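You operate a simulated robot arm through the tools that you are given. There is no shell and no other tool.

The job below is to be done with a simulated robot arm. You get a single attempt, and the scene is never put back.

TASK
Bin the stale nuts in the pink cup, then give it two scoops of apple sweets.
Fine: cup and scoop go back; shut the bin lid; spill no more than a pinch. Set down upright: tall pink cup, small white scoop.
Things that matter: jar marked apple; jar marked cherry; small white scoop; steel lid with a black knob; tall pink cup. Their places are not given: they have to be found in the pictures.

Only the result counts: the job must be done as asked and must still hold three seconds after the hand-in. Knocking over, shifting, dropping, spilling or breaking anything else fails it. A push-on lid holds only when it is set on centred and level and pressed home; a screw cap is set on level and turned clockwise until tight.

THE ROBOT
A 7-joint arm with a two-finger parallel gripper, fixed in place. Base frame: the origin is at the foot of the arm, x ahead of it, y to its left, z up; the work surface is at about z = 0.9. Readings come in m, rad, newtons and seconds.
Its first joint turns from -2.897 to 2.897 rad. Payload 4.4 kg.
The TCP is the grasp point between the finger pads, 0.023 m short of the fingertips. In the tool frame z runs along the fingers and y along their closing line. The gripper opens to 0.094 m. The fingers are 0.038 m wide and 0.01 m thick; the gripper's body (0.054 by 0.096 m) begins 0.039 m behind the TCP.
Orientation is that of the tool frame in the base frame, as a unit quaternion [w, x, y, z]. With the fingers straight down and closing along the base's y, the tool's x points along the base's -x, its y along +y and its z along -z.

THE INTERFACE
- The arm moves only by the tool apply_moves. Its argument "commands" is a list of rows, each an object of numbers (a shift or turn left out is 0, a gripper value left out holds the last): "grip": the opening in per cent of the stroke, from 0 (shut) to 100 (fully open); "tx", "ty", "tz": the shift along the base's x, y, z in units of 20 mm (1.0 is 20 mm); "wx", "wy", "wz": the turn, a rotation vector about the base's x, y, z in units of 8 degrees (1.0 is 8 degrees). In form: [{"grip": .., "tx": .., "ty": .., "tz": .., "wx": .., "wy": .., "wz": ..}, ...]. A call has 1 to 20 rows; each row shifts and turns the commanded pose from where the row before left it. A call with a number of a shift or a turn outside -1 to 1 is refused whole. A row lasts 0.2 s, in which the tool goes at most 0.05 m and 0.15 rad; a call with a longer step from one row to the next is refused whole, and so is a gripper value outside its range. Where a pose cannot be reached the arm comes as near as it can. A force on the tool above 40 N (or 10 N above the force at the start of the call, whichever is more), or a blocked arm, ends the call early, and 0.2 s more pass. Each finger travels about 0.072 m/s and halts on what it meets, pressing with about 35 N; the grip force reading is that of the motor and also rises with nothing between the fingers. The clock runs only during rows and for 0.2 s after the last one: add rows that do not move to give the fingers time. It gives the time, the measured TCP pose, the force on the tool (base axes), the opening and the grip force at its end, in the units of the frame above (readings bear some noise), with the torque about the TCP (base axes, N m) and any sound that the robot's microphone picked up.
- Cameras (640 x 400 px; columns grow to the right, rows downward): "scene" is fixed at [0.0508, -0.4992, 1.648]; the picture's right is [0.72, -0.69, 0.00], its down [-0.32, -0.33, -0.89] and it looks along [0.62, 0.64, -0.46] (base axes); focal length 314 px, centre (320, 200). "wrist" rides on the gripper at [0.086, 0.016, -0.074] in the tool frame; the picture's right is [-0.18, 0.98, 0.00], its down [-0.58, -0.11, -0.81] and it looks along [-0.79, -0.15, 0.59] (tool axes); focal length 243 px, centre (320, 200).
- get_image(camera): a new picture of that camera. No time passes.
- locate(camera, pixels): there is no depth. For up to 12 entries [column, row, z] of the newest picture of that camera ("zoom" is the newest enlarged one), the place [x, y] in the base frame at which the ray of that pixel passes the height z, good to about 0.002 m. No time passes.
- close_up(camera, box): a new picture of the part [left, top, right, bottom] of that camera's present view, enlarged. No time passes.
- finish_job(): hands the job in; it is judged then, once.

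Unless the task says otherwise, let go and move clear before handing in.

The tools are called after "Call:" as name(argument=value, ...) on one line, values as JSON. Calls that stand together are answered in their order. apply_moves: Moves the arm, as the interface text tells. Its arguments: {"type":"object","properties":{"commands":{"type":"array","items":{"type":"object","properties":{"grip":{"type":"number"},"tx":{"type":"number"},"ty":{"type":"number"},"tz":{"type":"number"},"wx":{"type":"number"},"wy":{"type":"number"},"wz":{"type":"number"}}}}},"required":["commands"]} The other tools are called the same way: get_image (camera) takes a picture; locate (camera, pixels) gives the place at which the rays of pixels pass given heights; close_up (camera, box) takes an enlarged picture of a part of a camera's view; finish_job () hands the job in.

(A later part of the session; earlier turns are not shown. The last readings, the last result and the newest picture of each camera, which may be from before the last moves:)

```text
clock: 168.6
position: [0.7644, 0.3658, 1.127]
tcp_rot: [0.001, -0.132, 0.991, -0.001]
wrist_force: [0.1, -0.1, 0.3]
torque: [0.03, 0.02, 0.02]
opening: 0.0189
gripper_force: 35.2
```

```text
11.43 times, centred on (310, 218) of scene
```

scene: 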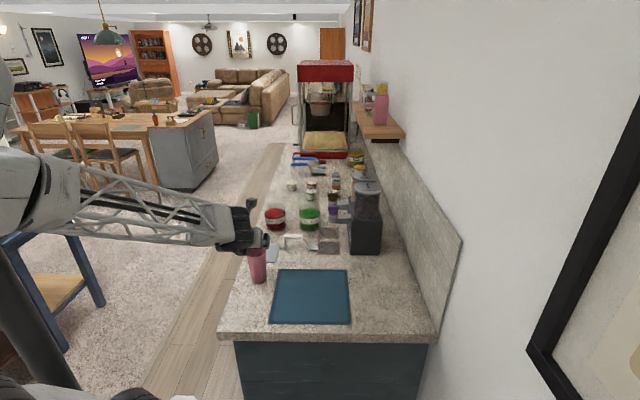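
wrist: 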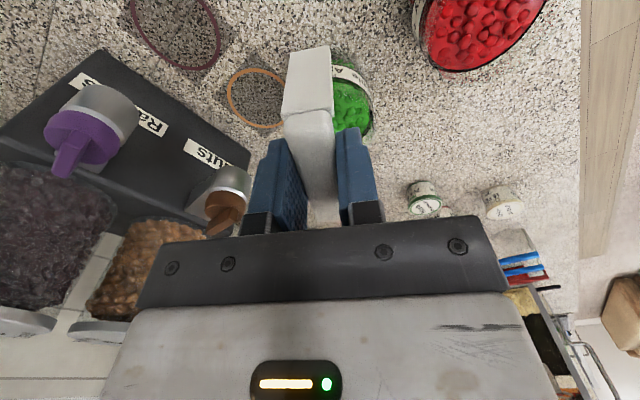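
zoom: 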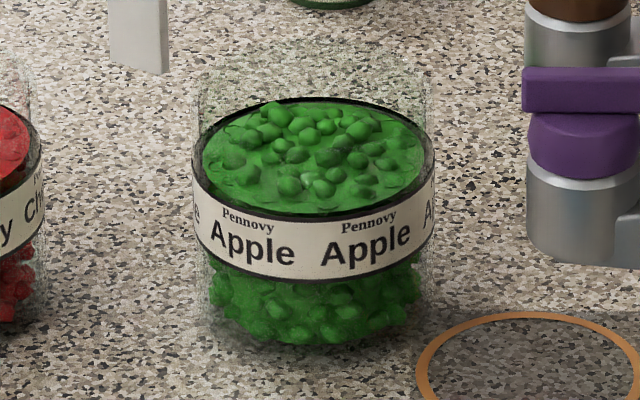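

The blade carries a full level of green sweets and the jar is undisturbed. I'll draw back from the dispenser first, then swing the scoop round over open counter toward the cup.

Call:
apply_moves(commands=[{"tx": -0.3, "ty": -0.03}, {"tx": -0.6, "ty": -0.06}, {"tx": -0.9, "ty": -0.09}, {"tx": -0.95, "ty": -0.1}, {"tx": -0.95, "ty": -0.1}, {"tx": -0.9, "ty": -0.1, "wz": -0.3}, {"tx": -0.6, "ty": -0.1, "wz": -0.6}, {"tx": -0.4, "ty": -0.1, "wz": -0.9375}, {"tx": -0.4, "ty": -0.1, "wz": -0.9375}, {"tx": -0.4, "ty": -0.1, "wz": -0.9375}, {"tx": -0.4, "ty": -0.1, "wz": -0.9375}, {"tx": -0.4, "ty": -0.1, "wz": -0.9375}, {"tx": -0.4, "ty": -0.1, "wz": -0.9375}, {"tx": -0.4, "ty": -0.1, "wz": -0.9375}, {"tx": -0.4, "ty": -0.1, "wz": -0.9375}, {"tx": -0.4, "ty": -0.1, "wz": -0.9375}, {"tx": -0.4, "ty": -0.1, "wz": -0.9375}, {}])

Call:
close_up(camera="scene", box=[230, 180, 330, 280])

Call:
get_image(camera="wrist")

```text
clock: 172.4
position: [0.5807, 0.3337, 1.1246]
tcp_rot: [-0.002, 0.553, 0.833, -0.002]
wrist_force: [0.3, -1.1, -0.8]
torque: [0.04, 0.03, 0.01]
opening: 0.0191
gripper_force: 34.6
```

```text
4.00 times, centred on (280, 230) of scene
```

zoom: 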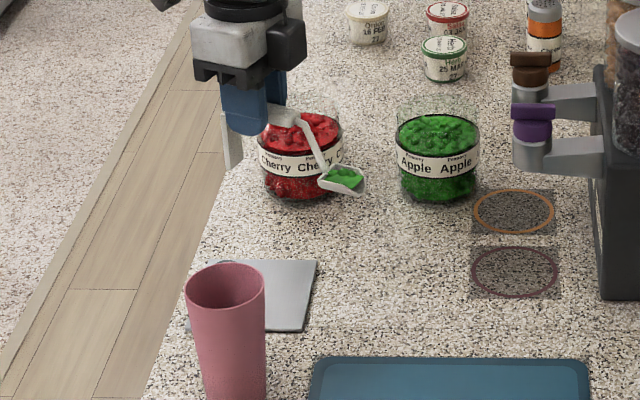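

```text
taken
```

wrist: 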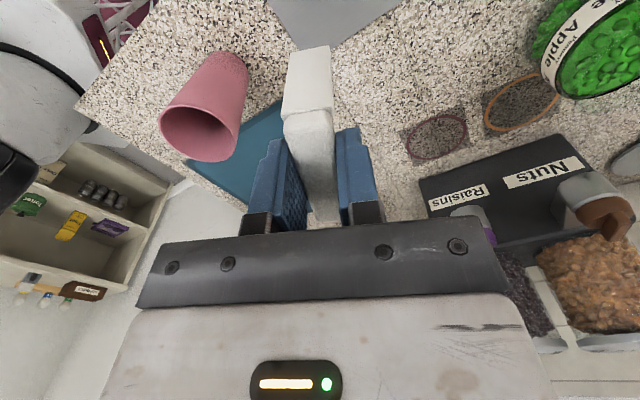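

The sweets are riding well in the blade at zoom (343,178). I'll finish the swing so that the blade points at the cup.

Call:
apply_moves(commands=[{"tx": -0.1, "wz": -0.5}, {"tx": -0.1, "wz": -0.9}, {"tx": -0.1, "wz": -0.9}, {"tx": -0.1, "wz": -0.9}, {"tx": -0.1, "wz": -0.9}, {"tx": -0.1, "wz": -0.9}, {"tx": -0.1, "wz": -0.9}, {"tx": -0.1, "wz": -0.9}, {"tx": -0.1, "ty": -0.04, "wz": -0.9}, {"wz": -0.5}, {"wz": -0.275}, {}])

Call:
close_up(camera="scene", box=[220, 190, 310, 290])

Call:
get_image(camera="wrist")

```text
clock: 175.0
position: [0.5626, 0.3324, 1.1252]
tcp_rot: [-0.001, 0.924, 0.383, 0.001]
wrist_force: [1.0, 0.1, -0.7]
torque: [-0.01, -0.01, -0.01]
opening: 0.0193
gripper_force: 34.8
```

```text
4.00 times, centred on (265, 240) of scene
```

zoom: 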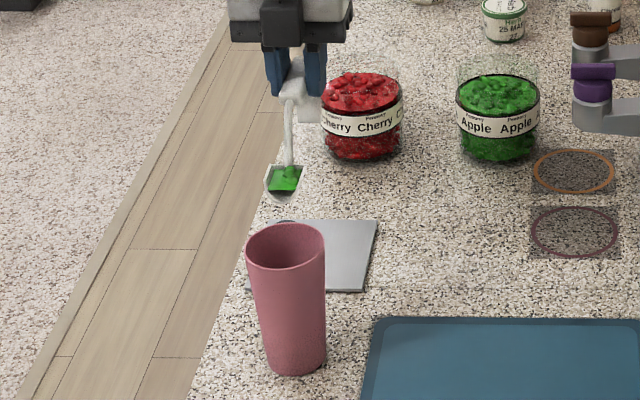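

```text
taken
```

wrist: 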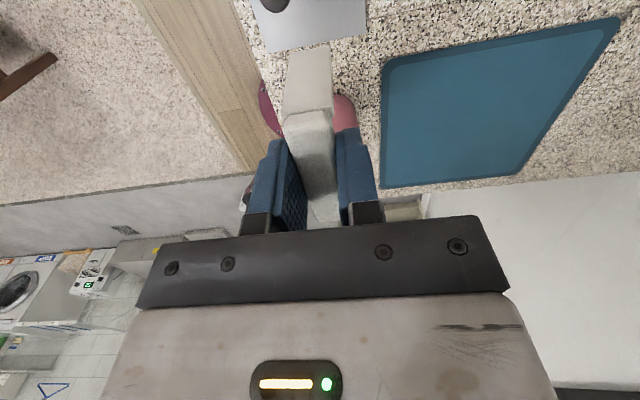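

The blade tip hangs over the cup mouth: its column, 283, matches the cup centre at 285 in the enlargement, about 3.5 cm above the rim. I'll start tipping it, with the tip held over the cup, to 25° first.

Call:
apply_moves(commands=[{"tx": -0.226, "ty": -0.226, "tz": 0.175, "wx": 0.442, "wy": -0.442}, {"tx": -0.251, "ty": -0.251, "tz": 0.15, "wx": 0.442, "wy": -0.442}, {"tx": -0.276, "ty": -0.276, "tz": 0.115, "wx": 0.442, "wy": -0.442}, {"tx": -0.297, "ty": -0.297, "tz": 0.08, "wx": 0.442, "wy": -0.442}, {"tx": -0.157, "ty": -0.157, "tz": 0.145, "wx": 0.221, "wy": -0.221}, {"tx": -0.158, "ty": -0.158, "tz": 0.145, "wx": 0.221, "wy": -0.221}, {}])

Call:
close_up(camera="scene", box=[230, 210, 290, 270])

```text
clock: 176.6
position: [0.5357, 0.3065, 1.1416]
tcp_rot: [-0.084, 0.901, 0.374, 0.201]
wrist_force: [0.4, -0.4, -0.5]
torque: [-0.01, -0.01, 0.0]
opening: 0.0187
gripper_force: 34.8
```

```text
6.67 times, centred on (260, 240) of scene
```

zoom: 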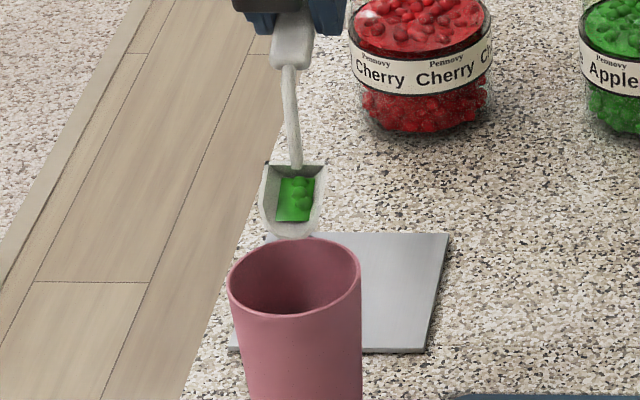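

The sweets still sit in the blade, with its lip just inside the cup's mouth in both views. I'll tip on slowly to 45°.

Call:
apply_moves(commands=[{"tx": -0.166, "ty": -0.166, "tz": 0.1275, "wx": 0.221, "wy": -0.221}, {"tx": -0.166, "ty": -0.166, "tz": 0.1275, "wx": 0.221, "wy": -0.221}, {"tx": -0.1735, "ty": -0.1735, "tz": 0.105, "wx": 0.221, "wy": -0.221}, {"tx": -0.1735, "ty": -0.1735, "tz": 0.105, "wx": 0.221, "wy": -0.221}, {"tx": -0.1805, "ty": -0.1805, "tz": 0.0825, "wx": 0.221, "wy": -0.221}, {"tx": -0.1805, "ty": -0.1805, "tz": 0.0825, "wx": 0.221, "wy": -0.221}, {"tx": -0.184, "ty": -0.184, "tz": 0.06, "wx": 0.221, "wy": -0.221}, {"tx": -0.184, "ty": -0.184, "tz": 0.06, "wx": 0.221, "wy": -0.221}, {}, {}])

Call:
close_up(camera="scene", box=[230, 210, 290, 270])

Call:
get_image(camera="wrist")

```text
clock: 178.8
position: [0.508, 0.2771, 1.1554]
tcp_rot: [-0.148, 0.853, 0.355, 0.354]
wrist_force: [0.2, -0.1, -0.4]
torque: [0.01, -0.02, 0.04]
opening: 0.0192
gripper_force: 34.6
```

```text
6.67 times, centred on (260, 240) of scene
```

zoom: 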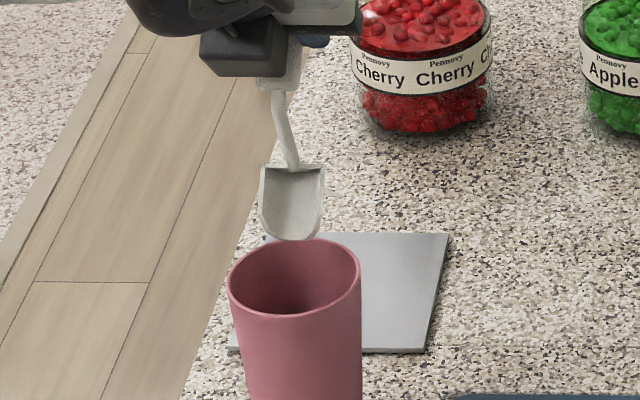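

```text
taken
```

wrist: 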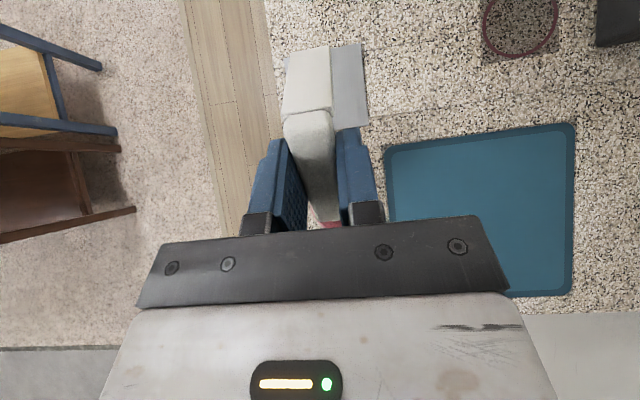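

The blade is empty and there's no green on the counter or lid, so the sweets went into the cup. I'll rise, level the scoop and swing back for the second scoop.

Call:
apply_moves(commands=[{"tz": 0.7}, {"tz": 0.8}, {"tx": 0.3466, "ty": 0.3466, "tz": -0.195, "wx": -0.4972, "wy": 0.4972}, {"tx": 0.3466, "ty": 0.3466, "tz": -0.195, "wx": -0.4972, "wy": 0.4972}, {"tx": 0.3466, "ty": 0.3466, "tz": -0.195, "wx": -0.4972, "wy": 0.4972}, {"tx": 0.3466, "ty": 0.3466, "tz": -0.195, "wx": -0.4972, "wy": 0.4972}, {"tx": 0.3466, "ty": 0.3466, "tz": -0.195, "wx": -0.4972, "wy": 0.4972}, {"tx": 0.3466, "ty": 0.3466, "tz": -0.195, "wx": -0.4972, "wy": 0.4972}, {"tx": 0.3466, "ty": 0.3466, "tz": -0.195, "wx": -0.4972, "wy": 0.4972}, {"tx": 0.3468, "ty": 0.3468, "tz": -0.195, "wx": -0.4976, "wy": 0.4976}, {}])

Call:
get_image(camera="wrist")

Call:
close_up(camera="scene", box=[220, 190, 310, 290])

```text
clock: 181.2
position: [0.5625, 0.3333, 1.1536]
tcp_rot: [-0.001, 0.924, 0.383, 0.0]
wrist_force: [-0.6, -0.3, 0.2]
torque: [0.01, 0.01, 0.01]
opening: 0.0189
gripper_force: 35.1
```

```text
taken
```

wrist: 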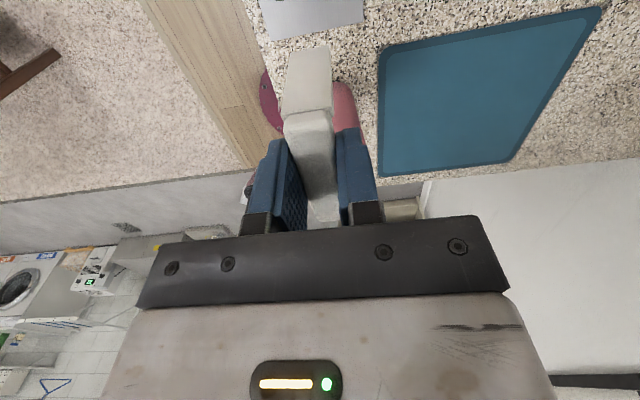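

```text
4.00 times, centred on (265, 240) of scene
```

zoom: 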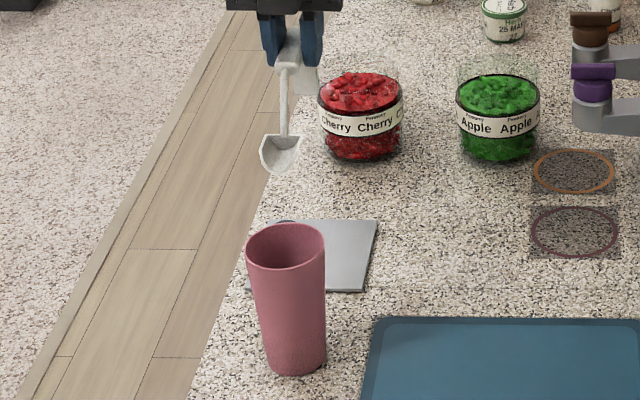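

The empty blade is clear, and the cup and counter are clean. I'll swing back toward the apple jar.

Call:
apply_moves(commands=[{"wz": 0.9375, "tx": 0.25, "ty": 0.04}, {"wz": 0.9375, "tx": 0.25, "ty": 0.04}, {"wz": 0.9375, "tx": 0.25, "ty": 0.04}, {"wz": 0.9375, "tx": 0.25, "ty": 0.04}, {"wz": 0.9375, "tx": 0.25, "ty": 0.04}, {"wz": 0.9375, "tx": 0.25, "ty": 0.04}, {"wz": 0.9375, "tx": 0.25, "ty": 0.04}, {"wz": 0.9375, "tx": 0.25, "ty": 0.04}, {"wz": 0.9375, "tx": 0.25, "ty": 0.04}, {"wz": 0.9375, "tx": 0.25, "ty": 0.04}, {"wz": 0.9375, "tx": 0.25, "ty": 0.04}, {"wz": 0.9375, "tx": 0.25, "ty": 0.04}, {"wz": 0.9375, "tx": 0.25, "ty": 0.04}, {"wz": 0.9375, "tx": 0.25, "ty": 0.04}, {"wz": 0.9375, "tx": 0.25, "ty": 0.04}, {"wz": 0.9375, "tx": 0.25, "ty": 0.04}, {"wz": 0.9375, "tx": 0.25, "ty": 0.04}, {"wz": 0.9375, "tx": 0.25, "ty": 0.04}, {"wz": 0.9375, "tx": 0.25, "ty": 0.04}, {"wz": 0.9375, "tx": 0.25, "ty": 0.04}])

Call:
get_image(camera="wrist")

Call:
close_up(camera="scene", box=[240, 160, 340, 240])

```text
clock: 185.4
position: [0.663, 0.3488, 1.1548]
tcp_rot: [-0.001, -0.132, 0.991, 0.0]
wrist_force: [-1.0, -0.2, -0.1]
torque: [0.02, 0.02, 0.0]
opening: 0.019
gripper_force: 35.5
```

```text
taken
```

wrist: 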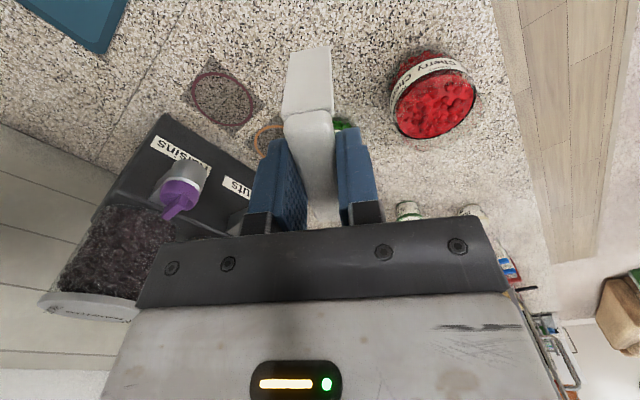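

```text
5.00 times, centred on (290, 200) of scene
```

zoom: 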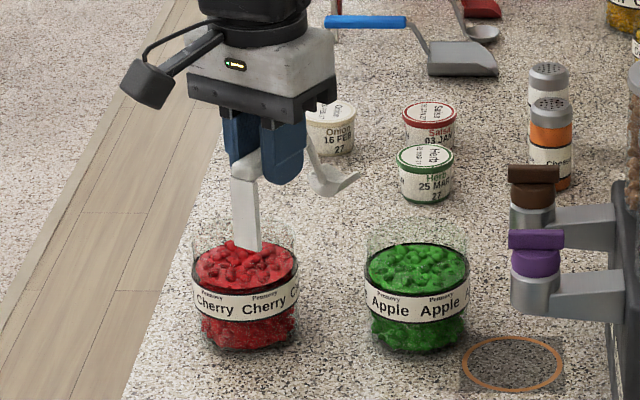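

Scoop oriented at azimuth 15° again. I'll move over the jar, pitch down 25° and lower to just above the sweets as before.

Call:
apply_moves(commands=[{"tx": 0.7, "ty": 0.12}, {"tx": 0.95, "ty": 0.16}, {"tx": 0.95, "ty": 0.16}, {"tx": 0.95, "ty": 0.16}, {"tx": 0.95, "ty": 0.16}, {"tx": 0.965, "ty": 0.16}, {}, {"wx": -0.2023, "wy": 0.7547}, {"wx": -0.2023, "wy": 0.7547}, {"wx": -0.2023, "wy": 0.7547}, {"wx": -0.2023, "wy": 0.7547}, {"tz": -0.9}, {"tz": -0.9}, {"tz": -0.9}, {"tz": -1.0}, {}])

Call:
close_up(camera="scene", box=[280, 185, 335, 235])

```text
clock: 188.8
position: [0.7718, 0.3666, 1.0804]
tcp_rot: [-0.216, -0.127, 0.968, -0.029]
wrist_force: [-0.8, -0.4, -0.5]
torque: [0.01, -0.01, 0.01]
opening: 0.0189
gripper_force: 34.8
```

```text
8.00 times, centred on (308, 210) of scene
```

zoom: 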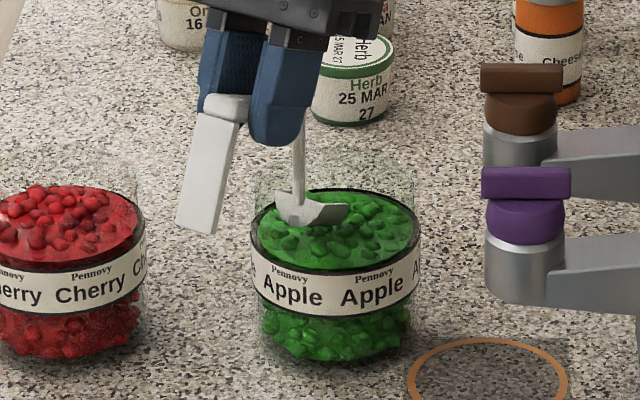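

Same picture as the first time. I'll dip, sweep to level and lift, just as before.

Call:
apply_moves(commands=[{"tz": -0.4}, {"tz": -0.4}, {"tz": -0.3}, {"tz": -0.3}, {}, {"tx": -0.073, "ty": -0.02, "tz": -0.38, "wx": 0.1619, "wy": -0.6038}, {"tx": -0.073, "ty": -0.02, "tz": -0.38, "wx": 0.1619, "wy": -0.6038}, {"tx": -0.073, "ty": -0.02, "tz": -0.38, "wx": 0.1619, "wy": -0.6038}, {"tx": -0.073, "ty": -0.02, "tz": -0.38, "wx": 0.1619, "wy": -0.6038}, {"tx": -0.073, "ty": -0.02, "tz": -0.38, "wx": 0.1619, "wy": -0.6038}, {}, {}])

Call:
apply_moves(commands=[{"tz": 0.3}, {"tz": 0.4}, {"tz": 0.5}, {"tz": 0.5}, {"tz": 0.6}, {"tz": 0.6}, {"tz": 0.6}, {"tz": 0.6}, {"tz": 0.6}, {"tz": 0.5}, {"tz": 0.3}, {}])

Call:
close_up(camera="scene", box=[298, 182, 322, 200])

Call:
close_up(camera="scene", box=[270, 165, 335, 235])

```text
clock: 191.4
position: [0.7648, 0.365, 1.0146]
tcp_rot: [0.0, -0.131, 0.991, 0.0]
wrist_force: [0.0, 0.3, -0.9]
torque: [0.0, 0.02, 0.0]
opening: 0.0188
gripper_force: 35.1
```

```text
clock: 194.0
position: [0.7658, 0.3661, 1.1235]
tcp_rot: [0.0, -0.131, 0.991, -0.001]
wrist_force: [-0.2, 0.0, -1.7]
torque: [0.05, 0.03, 0.0]
opening: 0.019
gripper_force: 35.0
```

```text
16.00 times, centred on (310, 191) of scene
```

zoom: 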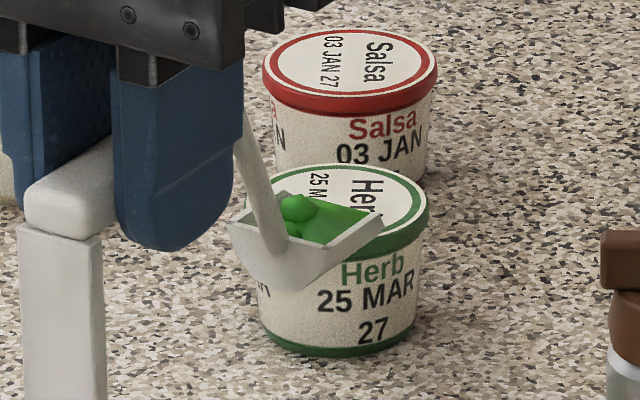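

```text
5.71 times, centred on (302, 200) of scene
```

zoom: 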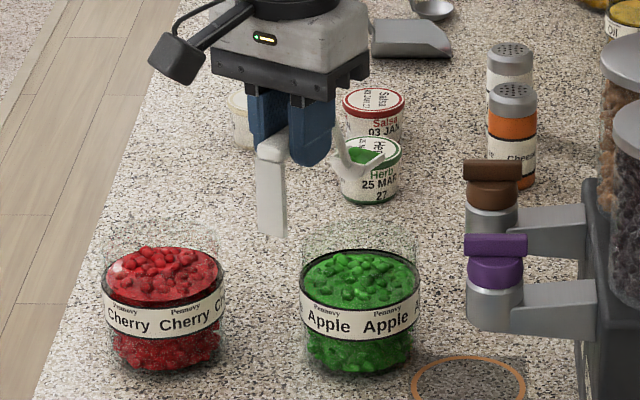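

The second scoop is as full as the first. I'll carry it back along the same path.

Call:
apply_moves(commands=[{"tx": -0.3, "ty": -0.03}, {"tx": -0.6, "ty": -0.06}, {"tx": -0.9, "ty": -0.09}, {"tx": -0.95, "ty": -0.1}, {"tx": -0.95, "ty": -0.1}, {"tx": -0.9, "ty": -0.1, "wz": -0.3}, {"tx": -0.6, "ty": -0.1, "wz": -0.6}, {"tx": -0.4, "ty": -0.1, "wz": -0.9375}, {"tx": -0.4, "ty": -0.1, "wz": -0.9375}, {"tx": -0.4, "ty": -0.1, "wz": -0.9375}, {"tx": -0.4, "ty": -0.1, "wz": -0.9375}, {"tx": -0.4, "ty": -0.1, "wz": -0.9375}, {"tx": -0.4, "ty": -0.1, "wz": -0.9375}, {"tx": -0.4, "ty": -0.1, "wz": -0.9375}, {"tx": -0.4, "ty": -0.1, "wz": -0.9375}, {"tx": -0.4, "ty": -0.1, "wz": -0.9375}, {"tx": -0.4, "ty": -0.1, "wz": -0.9375}, {}])

Call:
apply_moves(commands=[{"tx": -0.1, "wz": -0.5}, {"tx": -0.1, "wz": -0.9}, {"tx": -0.1, "wz": -0.9}, {"tx": -0.1, "wz": -0.9}, {"tx": -0.1, "wz": -0.9}, {"tx": -0.1, "wz": -0.9}, {"tx": -0.1, "wz": -0.9}, {"tx": -0.1, "wz": -0.9}, {"tx": -0.1, "ty": -0.04, "wz": -0.9}, {"wz": -0.5}, {"wz": -0.275}, {}])

Call:
close_up(camera="scene", box=[220, 190, 310, 290])

```text
clock: 197.8
position: [0.5801, 0.3331, 1.1228]
tcp_rot: [-0.001, 0.553, 0.833, 0.0]
wrist_force: [-0.4, 0.0, 0.6]
torque: [0.02, -0.02, 0.03]
opening: 0.0191
gripper_force: 34.8
```

```text
clock: 200.4
position: [0.5621, 0.3325, 1.1246]
tcp_rot: [-0.001, 0.923, 0.384, 0.001]
wrist_force: [-0.8, 0.1, 0.0]
torque: [0.0, 0.01, -0.02]
opening: 0.0193
gripper_force: 34.9
```

```text
4.00 times, centred on (265, 240) of scene
```

zoom: 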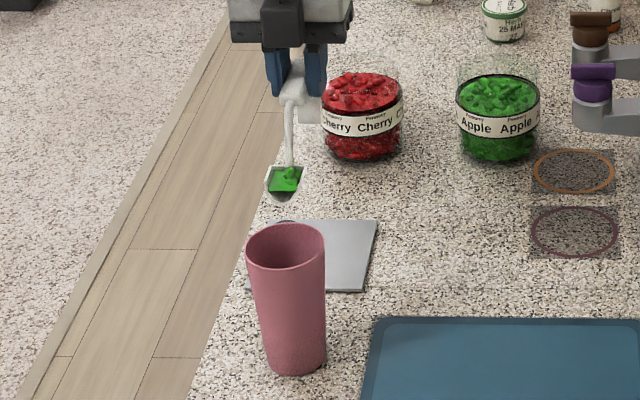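

The loaded blade is in the same place over the cup as the first time. I'll pour with the same motion.

Call:
apply_moves(commands=[{"tx": -0.226, "ty": -0.226, "tz": 0.175, "wx": 0.442, "wy": -0.442}, {"tx": -0.251, "ty": -0.251, "tz": 0.15, "wx": 0.442, "wy": -0.442}, {"tx": -0.276, "ty": -0.276, "tz": 0.115, "wx": 0.442, "wy": -0.442}, {"tx": -0.297, "ty": -0.297, "tz": 0.08, "wx": 0.442, "wy": -0.442}, {"tx": -0.157, "ty": -0.157, "tz": 0.145, "wx": 0.221, "wy": -0.221}, {"tx": -0.158, "ty": -0.158, "tz": 0.145, "wx": 0.221, "wy": -0.221}, {"tx": -0.166, "ty": -0.166, "tz": 0.1275, "wx": 0.221, "wy": -0.221}, {"tx": -0.166, "ty": -0.166, "tz": 0.1275, "wx": 0.221, "wy": -0.221}, {"tx": -0.1735, "ty": -0.1735, "tz": 0.105, "wx": 0.221, "wy": -0.221}, {"tx": -0.1735, "ty": -0.1735, "tz": 0.105, "wx": 0.221, "wy": -0.221}, {"tx": -0.1805, "ty": -0.1805, "tz": 0.0825, "wx": 0.221, "wy": -0.221}, {"tx": -0.1805, "ty": -0.1805, "tz": 0.0825, "wx": 0.221, "wy": -0.221}, {"tx": -0.184, "ty": -0.184, "tz": 0.06, "wx": 0.221, "wy": -0.221}, {"tx": -0.184, "ty": -0.184, "tz": 0.06, "wx": 0.221, "wy": -0.221}, {}, {}])

Call:
close_up(camera="scene", box=[220, 200, 300, 290])

```text
clock: 203.8
position: [0.5068, 0.2777, 1.1566]
tcp_rot: [-0.147, 0.853, 0.355, 0.354]
wrist_force: [-0.5, -1.0, 0.7]
torque: [0.03, 0.01, -0.02]
opening: 0.0192
gripper_force: 35.7
```

```text
4.44 times, centred on (260, 245) of scene
```

zoom: 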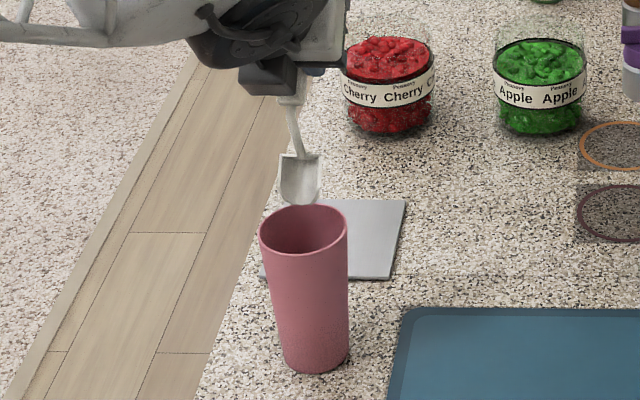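

The second scoop is poured, the blade is empty and no sweets are visible outside the cup. I'll rise, level the scoop and turn it to its original direction above its original spot.

Call:
apply_moves(commands=[{"tz": 0.7}, {"tz": 0.8}, {"tx": 0.3466, "ty": 0.3466, "tz": -0.195, "wx": -0.4972, "wy": 0.4972}, {"tx": 0.3466, "ty": 0.3466, "tz": -0.195, "wx": -0.4972, "wy": 0.4972}, {"tx": 0.3466, "ty": 0.3466, "tz": -0.195, "wx": -0.4972, "wy": 0.4972}, {"tx": 0.3466, "ty": 0.3466, "tz": -0.195, "wx": -0.4972, "wy": 0.4972}, {"tx": 0.3466, "ty": 0.3466, "tz": -0.195, "wx": -0.4972, "wy": 0.4972}, {"tx": 0.3466, "ty": 0.3466, "tz": -0.195, "wx": -0.4972, "wy": 0.4972}, {"tx": 0.3466, "ty": 0.3466, "tz": -0.195, "wx": -0.4972, "wy": 0.4972}, {"tx": 0.3468, "ty": 0.3468, "tz": -0.195, "wx": -0.4976, "wy": 0.4976}, {}])

Call:
apply_moves(commands=[{"wz": 0.9886, "tx": 0.53, "ty": 0.24}, {"wz": 0.9886, "tx": 0.53, "ty": 0.24}, {"wz": 0.9886, "tx": 0.53, "ty": 0.24}, {"wz": 0.9886, "tx": 0.53, "ty": 0.24}, {"wz": 0.9886, "tx": 0.53, "ty": 0.24}, {"wz": 0.9886, "tx": 0.53, "ty": 0.24}, {"wz": 0.9886, "tx": 0.53, "ty": 0.24}, {"wz": 0.9886, "tx": 0.53, "ty": 0.24}, {"wz": 0.9886, "tx": 0.53, "ty": 0.24}, {"wz": 0.9886, "tx": 0.53, "ty": 0.24}, {"wz": 0.989, "tx": 0.55, "ty": 0.245}, {"tz": -0.9}, {"tz": -0.95}, {"tz": -0.95}, {"tz": -0.95}, {"tz": -0.95}, {}])

Call:
get_image(camera="wrist")

Call:
close_up(camera="scene", box=[230, 180, 330, 280])

```text
clock: 206.2
position: [0.5612, 0.3319, 1.1541]
tcp_rot: [-0.001, 0.923, 0.384, 0.0]
wrist_force: [0.3, -0.4, 0.4]
torque: [0.02, -0.02, 0.01]
opening: 0.019
gripper_force: 34.9
```

```text
clock: 209.8
position: [0.6792, 0.3861, 1.0595]
tcp_rot: [-0.001, 0.406, 0.914, -0.001]
wrist_force: [-0.9, 0.1, 0.4]
torque: [0.0, 0.02, -0.01]
opening: 0.019
gripper_force: 35.3
```

```text
taken
```

wrist: 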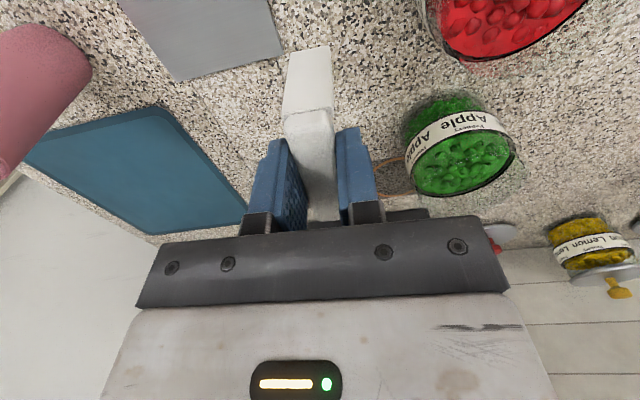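

```text
4.00 times, centred on (280, 230) of scene
```

zoom: 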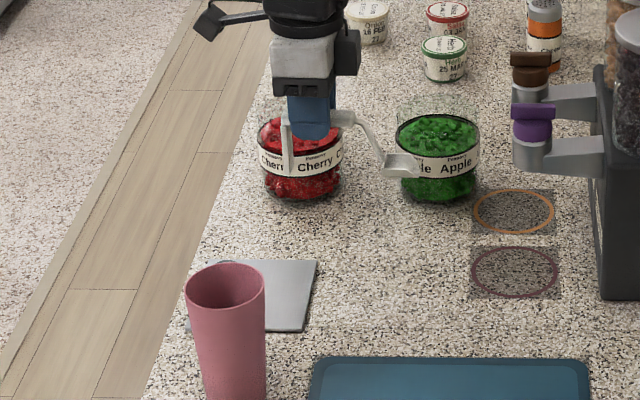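

The scoop hangs over its original spot at the original heading. I'll lower it to just above the counter and compare with the first picture.

Call:
apply_moves(commands=[{"tz": -0.95}, {"tz": -0.95}, {"tz": -0.95}, {"tz": -0.8}, {"tz": -0.5}, {"tz": -0.15}, {}])

Call:
close_up(camera="scene", box=[260, 205, 326, 246])

```text
clock: 211.4
position: [0.6803, 0.3855, 0.974]
tcp_rot: [0.0, 0.406, 0.914, 0.001]
wrist_force: [0.3, -0.2, 0.1]
torque: [-0.01, 0.04, -0.03]
opening: 0.019
gripper_force: 35.0
```

```text
9.70 times, centred on (293, 226) of scene
```

zoom: 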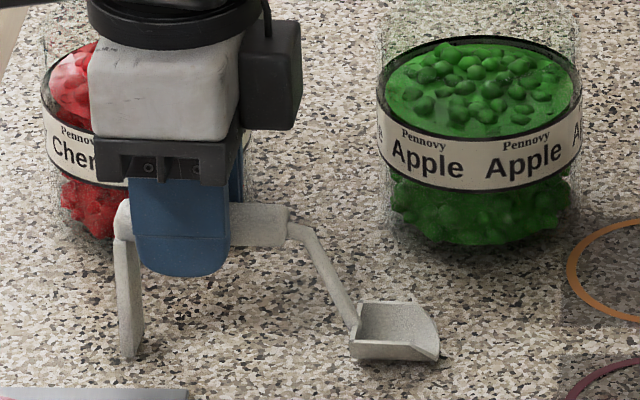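

Compared with the same crop from the start, the scoop would land about 11 mm nearer the camera, so I'll shift +11 mm away and then lower in small steps to contact.

Call:
apply_moves(commands=[{"tx": 0.2, "ty": 0.2}, {"tx": 0.19, "ty": 0.19}, {"tz": -0.1}, {"tz": -0.08}, {}])

Call:
close_up(camera="scene", box=[260, 205, 326, 246])

```text
clock: 212.6
position: [0.6885, 0.3942, 0.9713]
tcp_rot: [-0.002, 0.406, 0.914, -0.001]
wrist_force: [0.8, -0.6, 0.9]
torque: [-0.1, -0.08, -0.02]
opening: 0.0191
gripper_force: 35.1
```

```text
9.70 times, centred on (293, 226) of scene
```

zoom: 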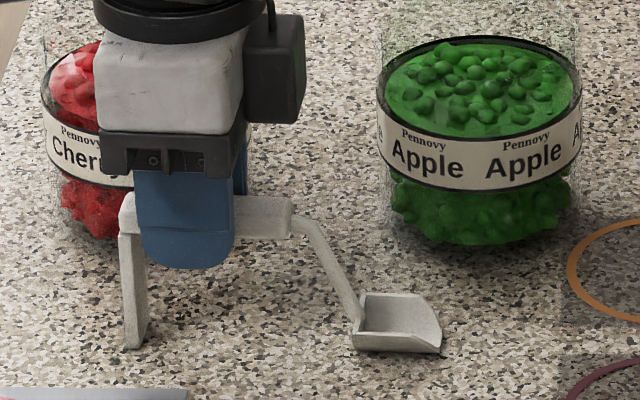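

It now matches the original crop: foot (133,348), blade (355,352) to (440,353). I'll lower the last 1–2 mm to feel contact.

Call:
apply_moves(commands=[{"tz": -0.05}, {"tz": -0.04}, {}])

```text
clock: 213.4
position: [0.6876, 0.3933, 0.9694]
tcp_rot: [0.0, 0.406, 0.914, 0.001]
wrist_force: [-6.1, 6.3, 23.8]
torque: [-0.31, -0.34, -0.04]
opening: 0.019
gripper_force: 34.9
```

Firm contact shared between foot and blade. I'll ease off slightly and release.

Call:
apply_moves(commands=[{"tz": 0.04}, {}, {"grip": 28}, {"grip": 38}, {"grip": 50}, {}, {}])

Call:
close_up(camera="scene", box=[260, 205, 326, 246])

Call:
get_image(camera="wrist")

```text
clock: 215.0
position: [0.6873, 0.3927, 0.9694]
tcp_rot: [-0.002, 0.406, 0.914, 0.0]
wrist_force: [-0.6, 0.6, 0.0]
torque: [-0.02, 0.03, 0.01]
opening: 0.0471
gripper_force: 0.1
```

```text
9.70 times, centred on (293, 226) of scene
```

zoom: 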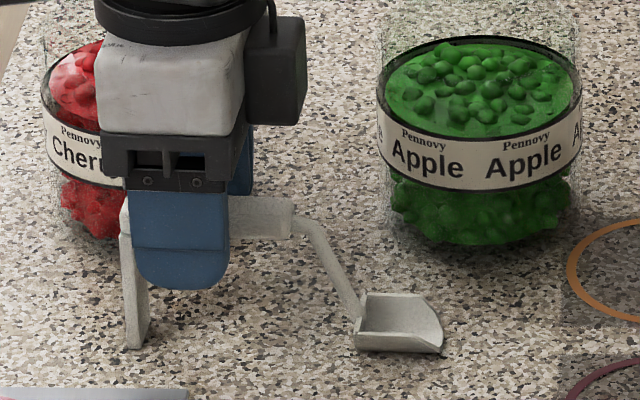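

```text
taken
```

wrist: 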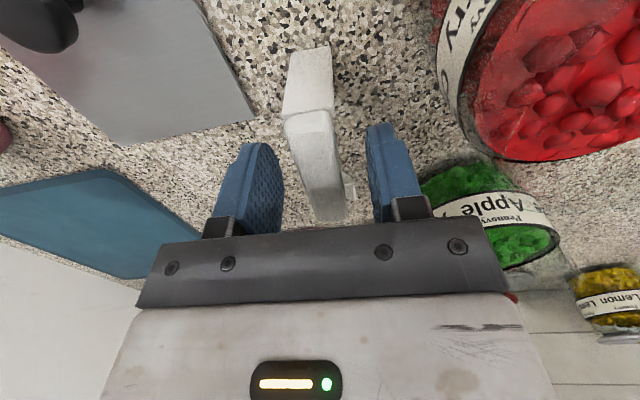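

Released, and the scoop stands on its original spot. I'll rise straight up and check it.

Call:
apply_moves(commands=[{"tz": 0.4}, {"tz": 0.8}, {"tz": 0.95}, {"tz": 0.95}, {"tz": 0.95}, {"tz": 0.95}, {"tz": 0.95}, {"tz": 0.95}, {"tz": 0.95}, {"tz": 0.95}, {}])

Call:
close_up(camera="scene", box=[260, 205, 326, 246])

Call:
get_image(camera="scene")

```text
clock: 217.4
position: [0.6873, 0.3932, 1.1449]
tcp_rot: [-0.001, 0.406, 0.914, 0.0]
wrist_force: [-0.7, 1.2, 0.2]
torque: [0.02, -0.01, 0.0]
opening: 0.047
gripper_force: 0.0
```

```text
9.70 times, centred on (293, 226) of scene
```

zoom: 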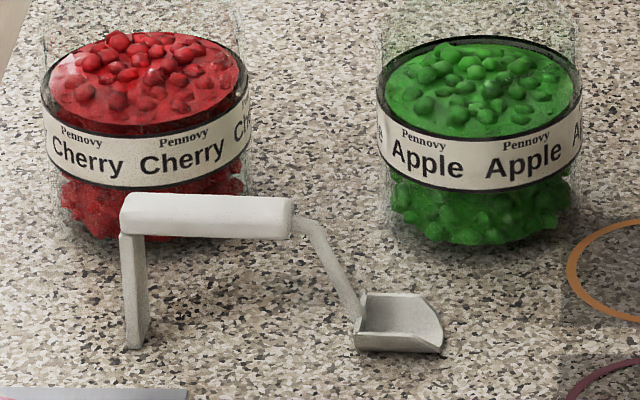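

```text
taken
```

scene: 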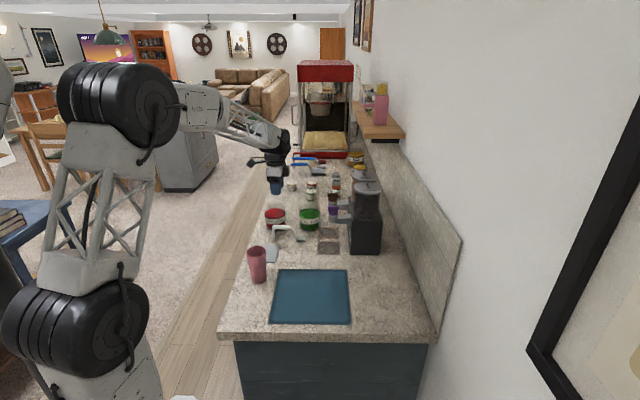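

The scoop is back upright in its original spot; the enlargement is nearly identical to the first picture. Next, the cup: I'll turn to the cup-grasp orientation and go to a pre-grasp point behind it.

Call:
apply_moves(commands=[{"wz": -0.9886, "tx": -0.793, "ty": -0.596, "tz": 0.4, "grip": 100}, {"wz": -0.9886, "tx": -0.793, "ty": -0.596, "tz": 0.33}, {"wz": -0.9886, "tx": -0.793, "ty": -0.596}, {"wz": -0.9886, "tx": -0.793, "ty": -0.596}, {"wz": -0.9886, "tx": -0.793, "ty": -0.596}, {"wz": -0.9886, "tx": -0.793, "ty": -0.596}, {"wz": -0.9886, "tx": -0.793, "ty": -0.596}, {"wz": -0.9886, "tx": -0.793, "ty": -0.596}, {"wz": -0.9886, "tx": -0.793, "ty": -0.596}, {"wz": -0.9886, "tx": -0.793, "ty": -0.596}, {"wz": -0.989, "tx": -0.793, "ty": -0.596}, {"wx": 0.663, "wy": -0.663, "tx": -0.793, "ty": -0.596}, {"wx": 0.663, "wy": -0.663, "tx": -0.793, "ty": -0.596}, {"wx": 0.663, "wy": -0.663, "tx": -0.793, "ty": -0.596}, {"wx": 0.663, "wy": -0.663, "tx": -0.793, "ty": -0.596}, {"wx": 0.663, "wy": -0.663, "tx": -0.793, "ty": -0.596}, {"wx": 0.662, "wy": -0.662, "tx": -0.787, "ty": -0.599}, {}])

Call:
get_image(camera="wrist")

Call:
close_up(camera="wrist", box=[260, 20, 380, 140])

Call:
close_up(camera="scene", box=[220, 200, 320, 290])

```text
clock: 221.2
position: [0.4179, 0.19, 1.1587]
tcp_rot: [-0.147, 0.853, 0.354, 0.353]
wrist_force: [-1.3, -1.9, 0.1]
torque: [-0.01, 0.03, -0.03]
opening: 0.0941
gripper_force: 0.0
```

```text
taken
```

wrist: 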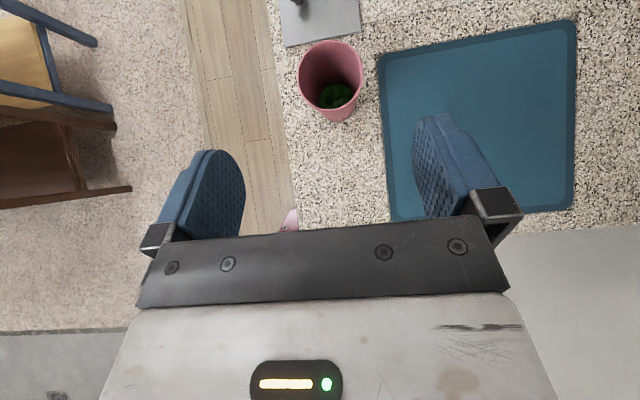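

```text
3.33 times, centred on (320, 80) of wrist
```

zoom: 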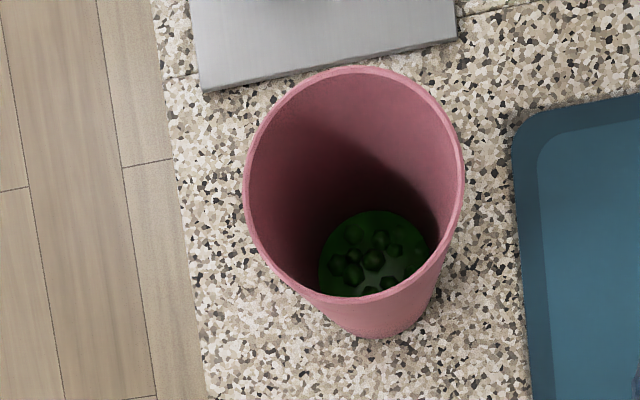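

```text
4.44 times, centred on (270, 245) of scene
```

zoom: 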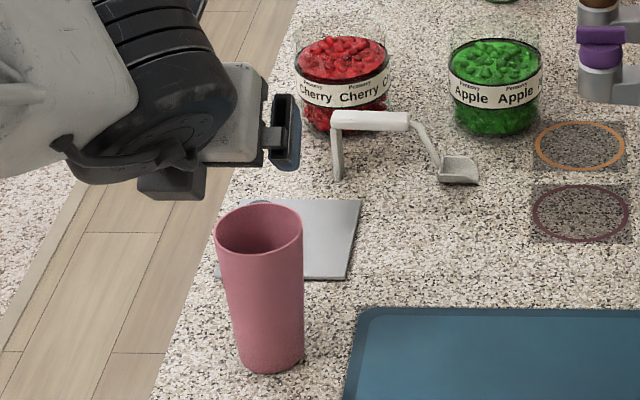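

Green sweets are visible in the bottom of the cup at zoom (375,250). I'll locate the rim for the grasp.

Call:
locate(camera="wrist", pixels=[[329.9, 75.2, 1.02], [297, 75.2, 1.02], [363, 75.2, 1.02]])

Call:
close_up(camera="scene", box=[235, 240, 285, 290])

```text
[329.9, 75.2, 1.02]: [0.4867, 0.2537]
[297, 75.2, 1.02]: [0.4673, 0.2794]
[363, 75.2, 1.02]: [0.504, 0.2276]
```

```text
8.00 times, centred on (260, 265) of scene
```

zoom: 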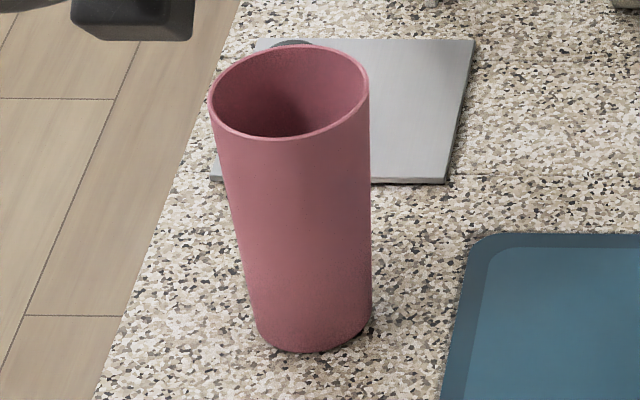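

Both cameras agree: the rim centre is at (0.487,0.2536). I'll descend to the 45° approach line and advance to just short of the cup.

Call:
apply_moves(commands=[{"tx": 0.05, "tz": -0.9}, {"tx": 0.05, "ty": 0.01, "tz": -1.0}, {"tx": 0.05, "ty": 0.01, "tz": -1.0}, {"tx": 0.06, "ty": 0.01, "tz": -1.0}, {"tx": 0.5, "ty": 0.5, "tz": -0.707}, {"tx": 0.5, "ty": 0.5, "tz": -0.707}, {"tx": 0.5, "ty": 0.5, "tz": -0.707}, {"tx": 0.5, "ty": 0.5, "tz": -0.707}, {}])

Call:
get_image(camera="wrist")

```text
clock: 223.2
position: [0.463, 0.2308, 1.0256]
tcp_rot: [-0.148, 0.853, 0.355, 0.353]
wrist_force: [0.2, -0.7, 0.7]
torque: [0.02, 0.01, 0.02]
opening: 0.0938
gripper_force: 0.1
```

```text
taken
```

wrist: 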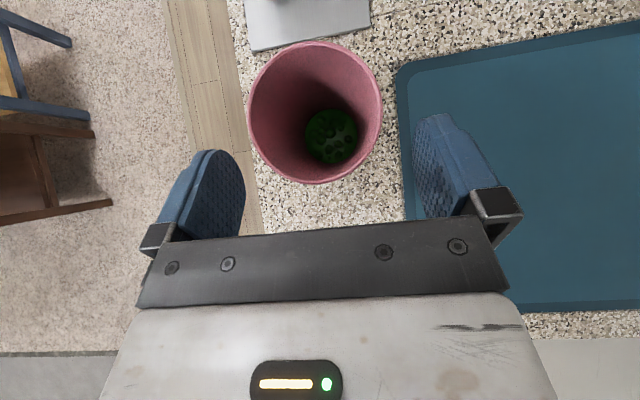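

Aligned, with the rim centred at column 315. I'll advance and close on the cup.

Call:
apply_moves(commands=[{"tx": 0.375, "ty": 0.375, "tz": -0.53}, {"tx": 0.375, "ty": 0.375, "tz": -0.53}, {}, {"grip": 75}, {"grip": 60}, {"grip": 40}, {}, {}])

Call:
get_image(camera="wrist")

```text
clock: 225.0
position: [0.4777, 0.2452, 1.0043]
tcp_rot: [-0.148, 0.853, 0.354, 0.354]
wrist_force: [0.0, 0.7, -1.0]
torque: [0.02, 0.02, 0.04]
opening: 0.0625
gripper_force: 34.7
```

```text
taken
```

wrist: 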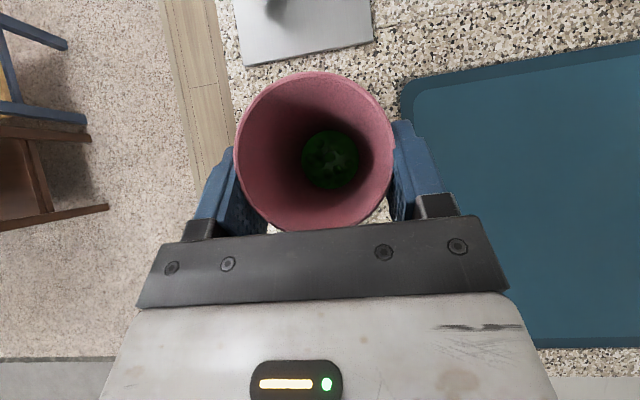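

The cup with its sweets is held (62.5 mm). I'll lift it straight up 20 cm and check it.

Call:
apply_moves(commands=[{"tz": 0.3}, {"tz": 0.75}, {"tz": 0.95}, {"tz": 0.95}, {"tz": 0.95}, {"tz": 0.95}, {"tz": 0.95}, {"tz": 0.95}, {"tz": 0.95}, {"tz": 0.95}, {"tz": 0.7}, {"tz": 0.5}, {}])

Call:
get_image(camera="wrist")

```text
clock: 227.8
position: [0.4781, 0.2456, 1.2009]
tcp_rot: [-0.147, 0.853, 0.354, 0.354]
wrist_force: [0.3, -0.1, 0.1]
torque: [-0.01, 0.02, 0.01]
opening: 0.0624
gripper_force: 35.3
```

```text
taken
```

wrist: 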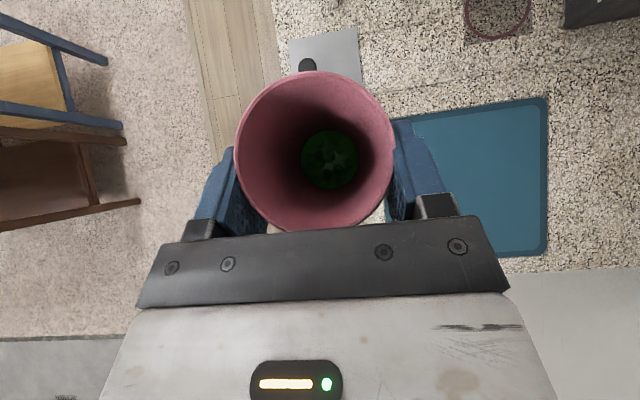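

The cup is steady and upright. I'll carry it round on the room side, keeping clear of the scoop.

Call:
apply_moves(commands=[{"tx": 0.15, "ty": 0.45}, {"tx": 0.26, "ty": 0.8}, {"tx": 0.322, "ty": 0.973}, {"tx": 0.322, "ty": 0.973}, {"tx": 0.322, "ty": 0.973}, {"tx": 0.322, "ty": 0.973}, {"tx": 0.322, "ty": 0.973}, {"tx": 0.322, "ty": 0.973}, {"tx": 0.322, "ty": 0.973}, {"tx": 0.322, "ty": 0.973}, {"tx": 0.322, "ty": 0.973}, {"tx": 0.232, "ty": 0.693}, {}])

Call:
get_image(camera="scene")

Call:
close_up(camera="scene", box=[240, 180, 340, 270])

```text
clock: 230.6
position: [0.5467, 0.4595, 1.203]
tcp_rot: [-0.147, 0.853, 0.354, 0.354]
wrist_force: [0.3, -0.5, 0.0]
torque: [0.01, 0.01, 0.0]
opening: 0.0622
gripper_force: 34.7
```

```text
taken
```

scene: 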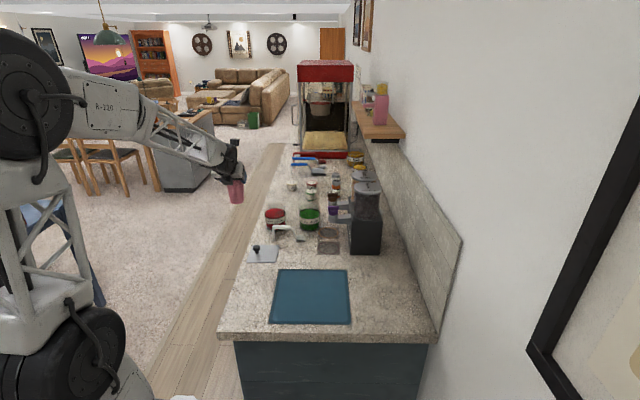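

```text
4.44 times, centred on (290, 225) of scene
```

zoom: 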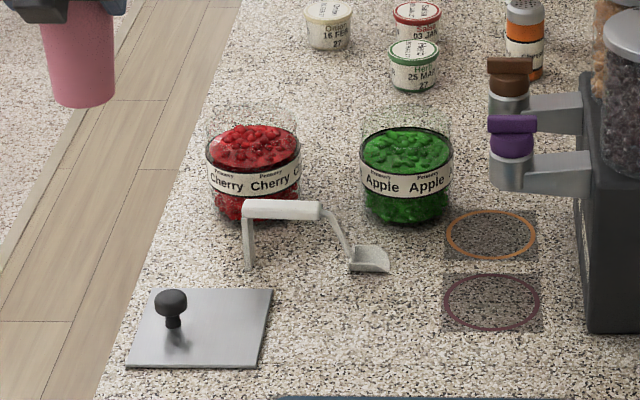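

The counter looks just as at the start apart from the cup. I'll carry the cup on to above its original spot.

Call:
apply_moves(commands=[{"tx": 0.4, "ty": 0.064}, {"tx": 0.7, "ty": 0.112}, {"tx": 0.945, "ty": 0.1516}, {"tx": 0.945, "ty": 0.1516}, {"tx": 0.945, "ty": 0.1516}, {"tx": 0.945, "ty": 0.1516}, {"tx": 0.945, "ty": 0.1516}, {"tx": 0.945, "ty": 0.1516}, {"tx": 0.945, "ty": 0.1516}, {"tx": 0.945, "ty": 0.1516}, {"tx": 0.945, "ty": 0.1516}, {"tx": 0.945, "ty": 0.1516}, {"tx": 0.945, "ty": 0.1516}, {"tx": 0.945, "ty": 0.1516}, {"tx": 0.945, "ty": 0.1516}, {"tx": 0.945, "ty": 0.1516}, {"tx": 0.94, "ty": 0.1516}, {}])

Call:
get_image(camera="wrist")

Call:
close_up(camera="scene", box=[250, 140, 340, 250])

```text
clock: 234.4
position: [0.8524, 0.5071, 1.2019]
tcp_rot: [-0.148, 0.853, 0.355, 0.353]
wrist_force: [-0.4, 0.3, 0.0]
torque: [-0.03, 0.01, 0.05]
opening: 0.0618
gripper_force: 34.6
```

```text
taken
```

wrist: 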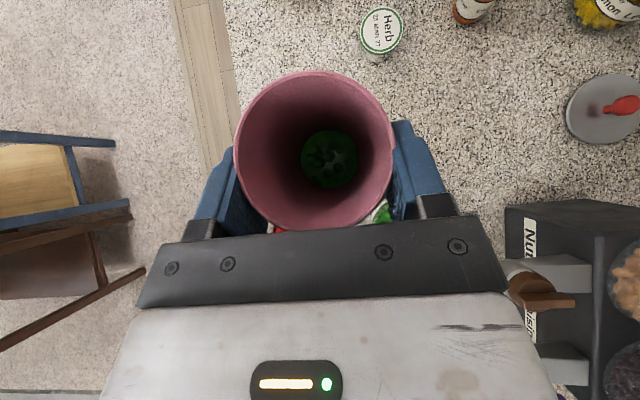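

```text
3.64 times, centred on (295, 195) of scene
```

zoom: 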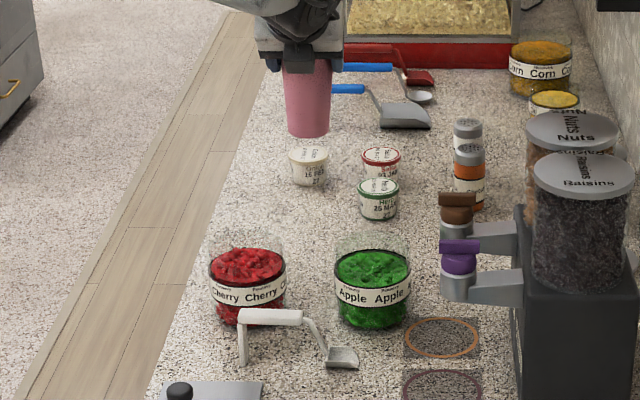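

The cup hangs upright over its place with the sweets inside. I'll lower it to just above the counter.

Call:
apply_moves(commands=[{"tz": -0.6}, {"tz": -0.9}, {"tz": -0.9}, {"tz": -0.9}, {"tz": -0.9}, {"tz": -0.9}, {"tz": -0.9}, {"tz": -0.9}, {"tz": -0.9}, {"tz": -0.8}, {"tz": -0.5}, {"tz": -0.3}, {}])

Call:
get_image(camera="wrist")

Call:
close_up(camera="scene", box=[260, 180, 330, 235])

```text
clock: 237.2
position: [0.8538, 0.5096, 1.0133]
tcp_rot: [-0.148, 0.853, 0.354, 0.354]
wrist_force: [0.6, -0.3, 0.0]
torque: [-0.03, 0.01, -0.02]
opening: 0.0619
gripper_force: 34.8
```

```text
taken
```

wrist: 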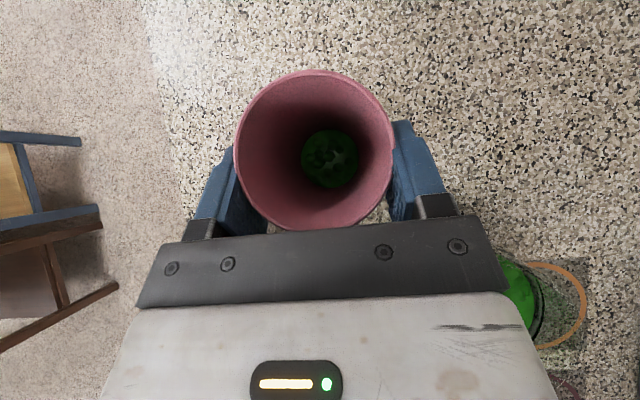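

```text
7.27 times, centred on (295, 208) of scene
```

zoom: 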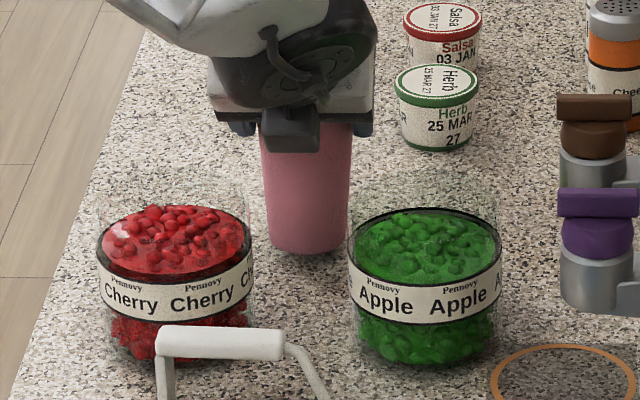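

The base is about 1 cm up and within a few millimetres of its original pixel column. I'll nudge 2 mm toward the wall and lower in small steps to contact.

Call:
apply_moves(commands=[{"tx": 0.07, "ty": -0.07, "tz": -0.15}, {"tz": -0.15}, {"tz": -0.1}, {}])

Call:
apply_moves(commands=[{"tz": -0.05}, {}])

```text
clock: 238.2
position: [0.8546, 0.5084, 1.0062]
tcp_rot: [-0.147, 0.853, 0.355, 0.353]
wrist_force: [0.1, -0.4, 0.5]
torque: [-0.01, 0.01, -0.02]
opening: 0.0617
gripper_force: 34.9
```

```text
clock: 238.8
position: [0.8537, 0.508, 1.0042]
tcp_rot: [-0.148, 0.853, 0.355, 0.353]
wrist_force: [0.1, 1.1, 0.2]
torque: [0.03, -0.01, -0.02]
opening: 0.062
gripper_force: 34.9
```

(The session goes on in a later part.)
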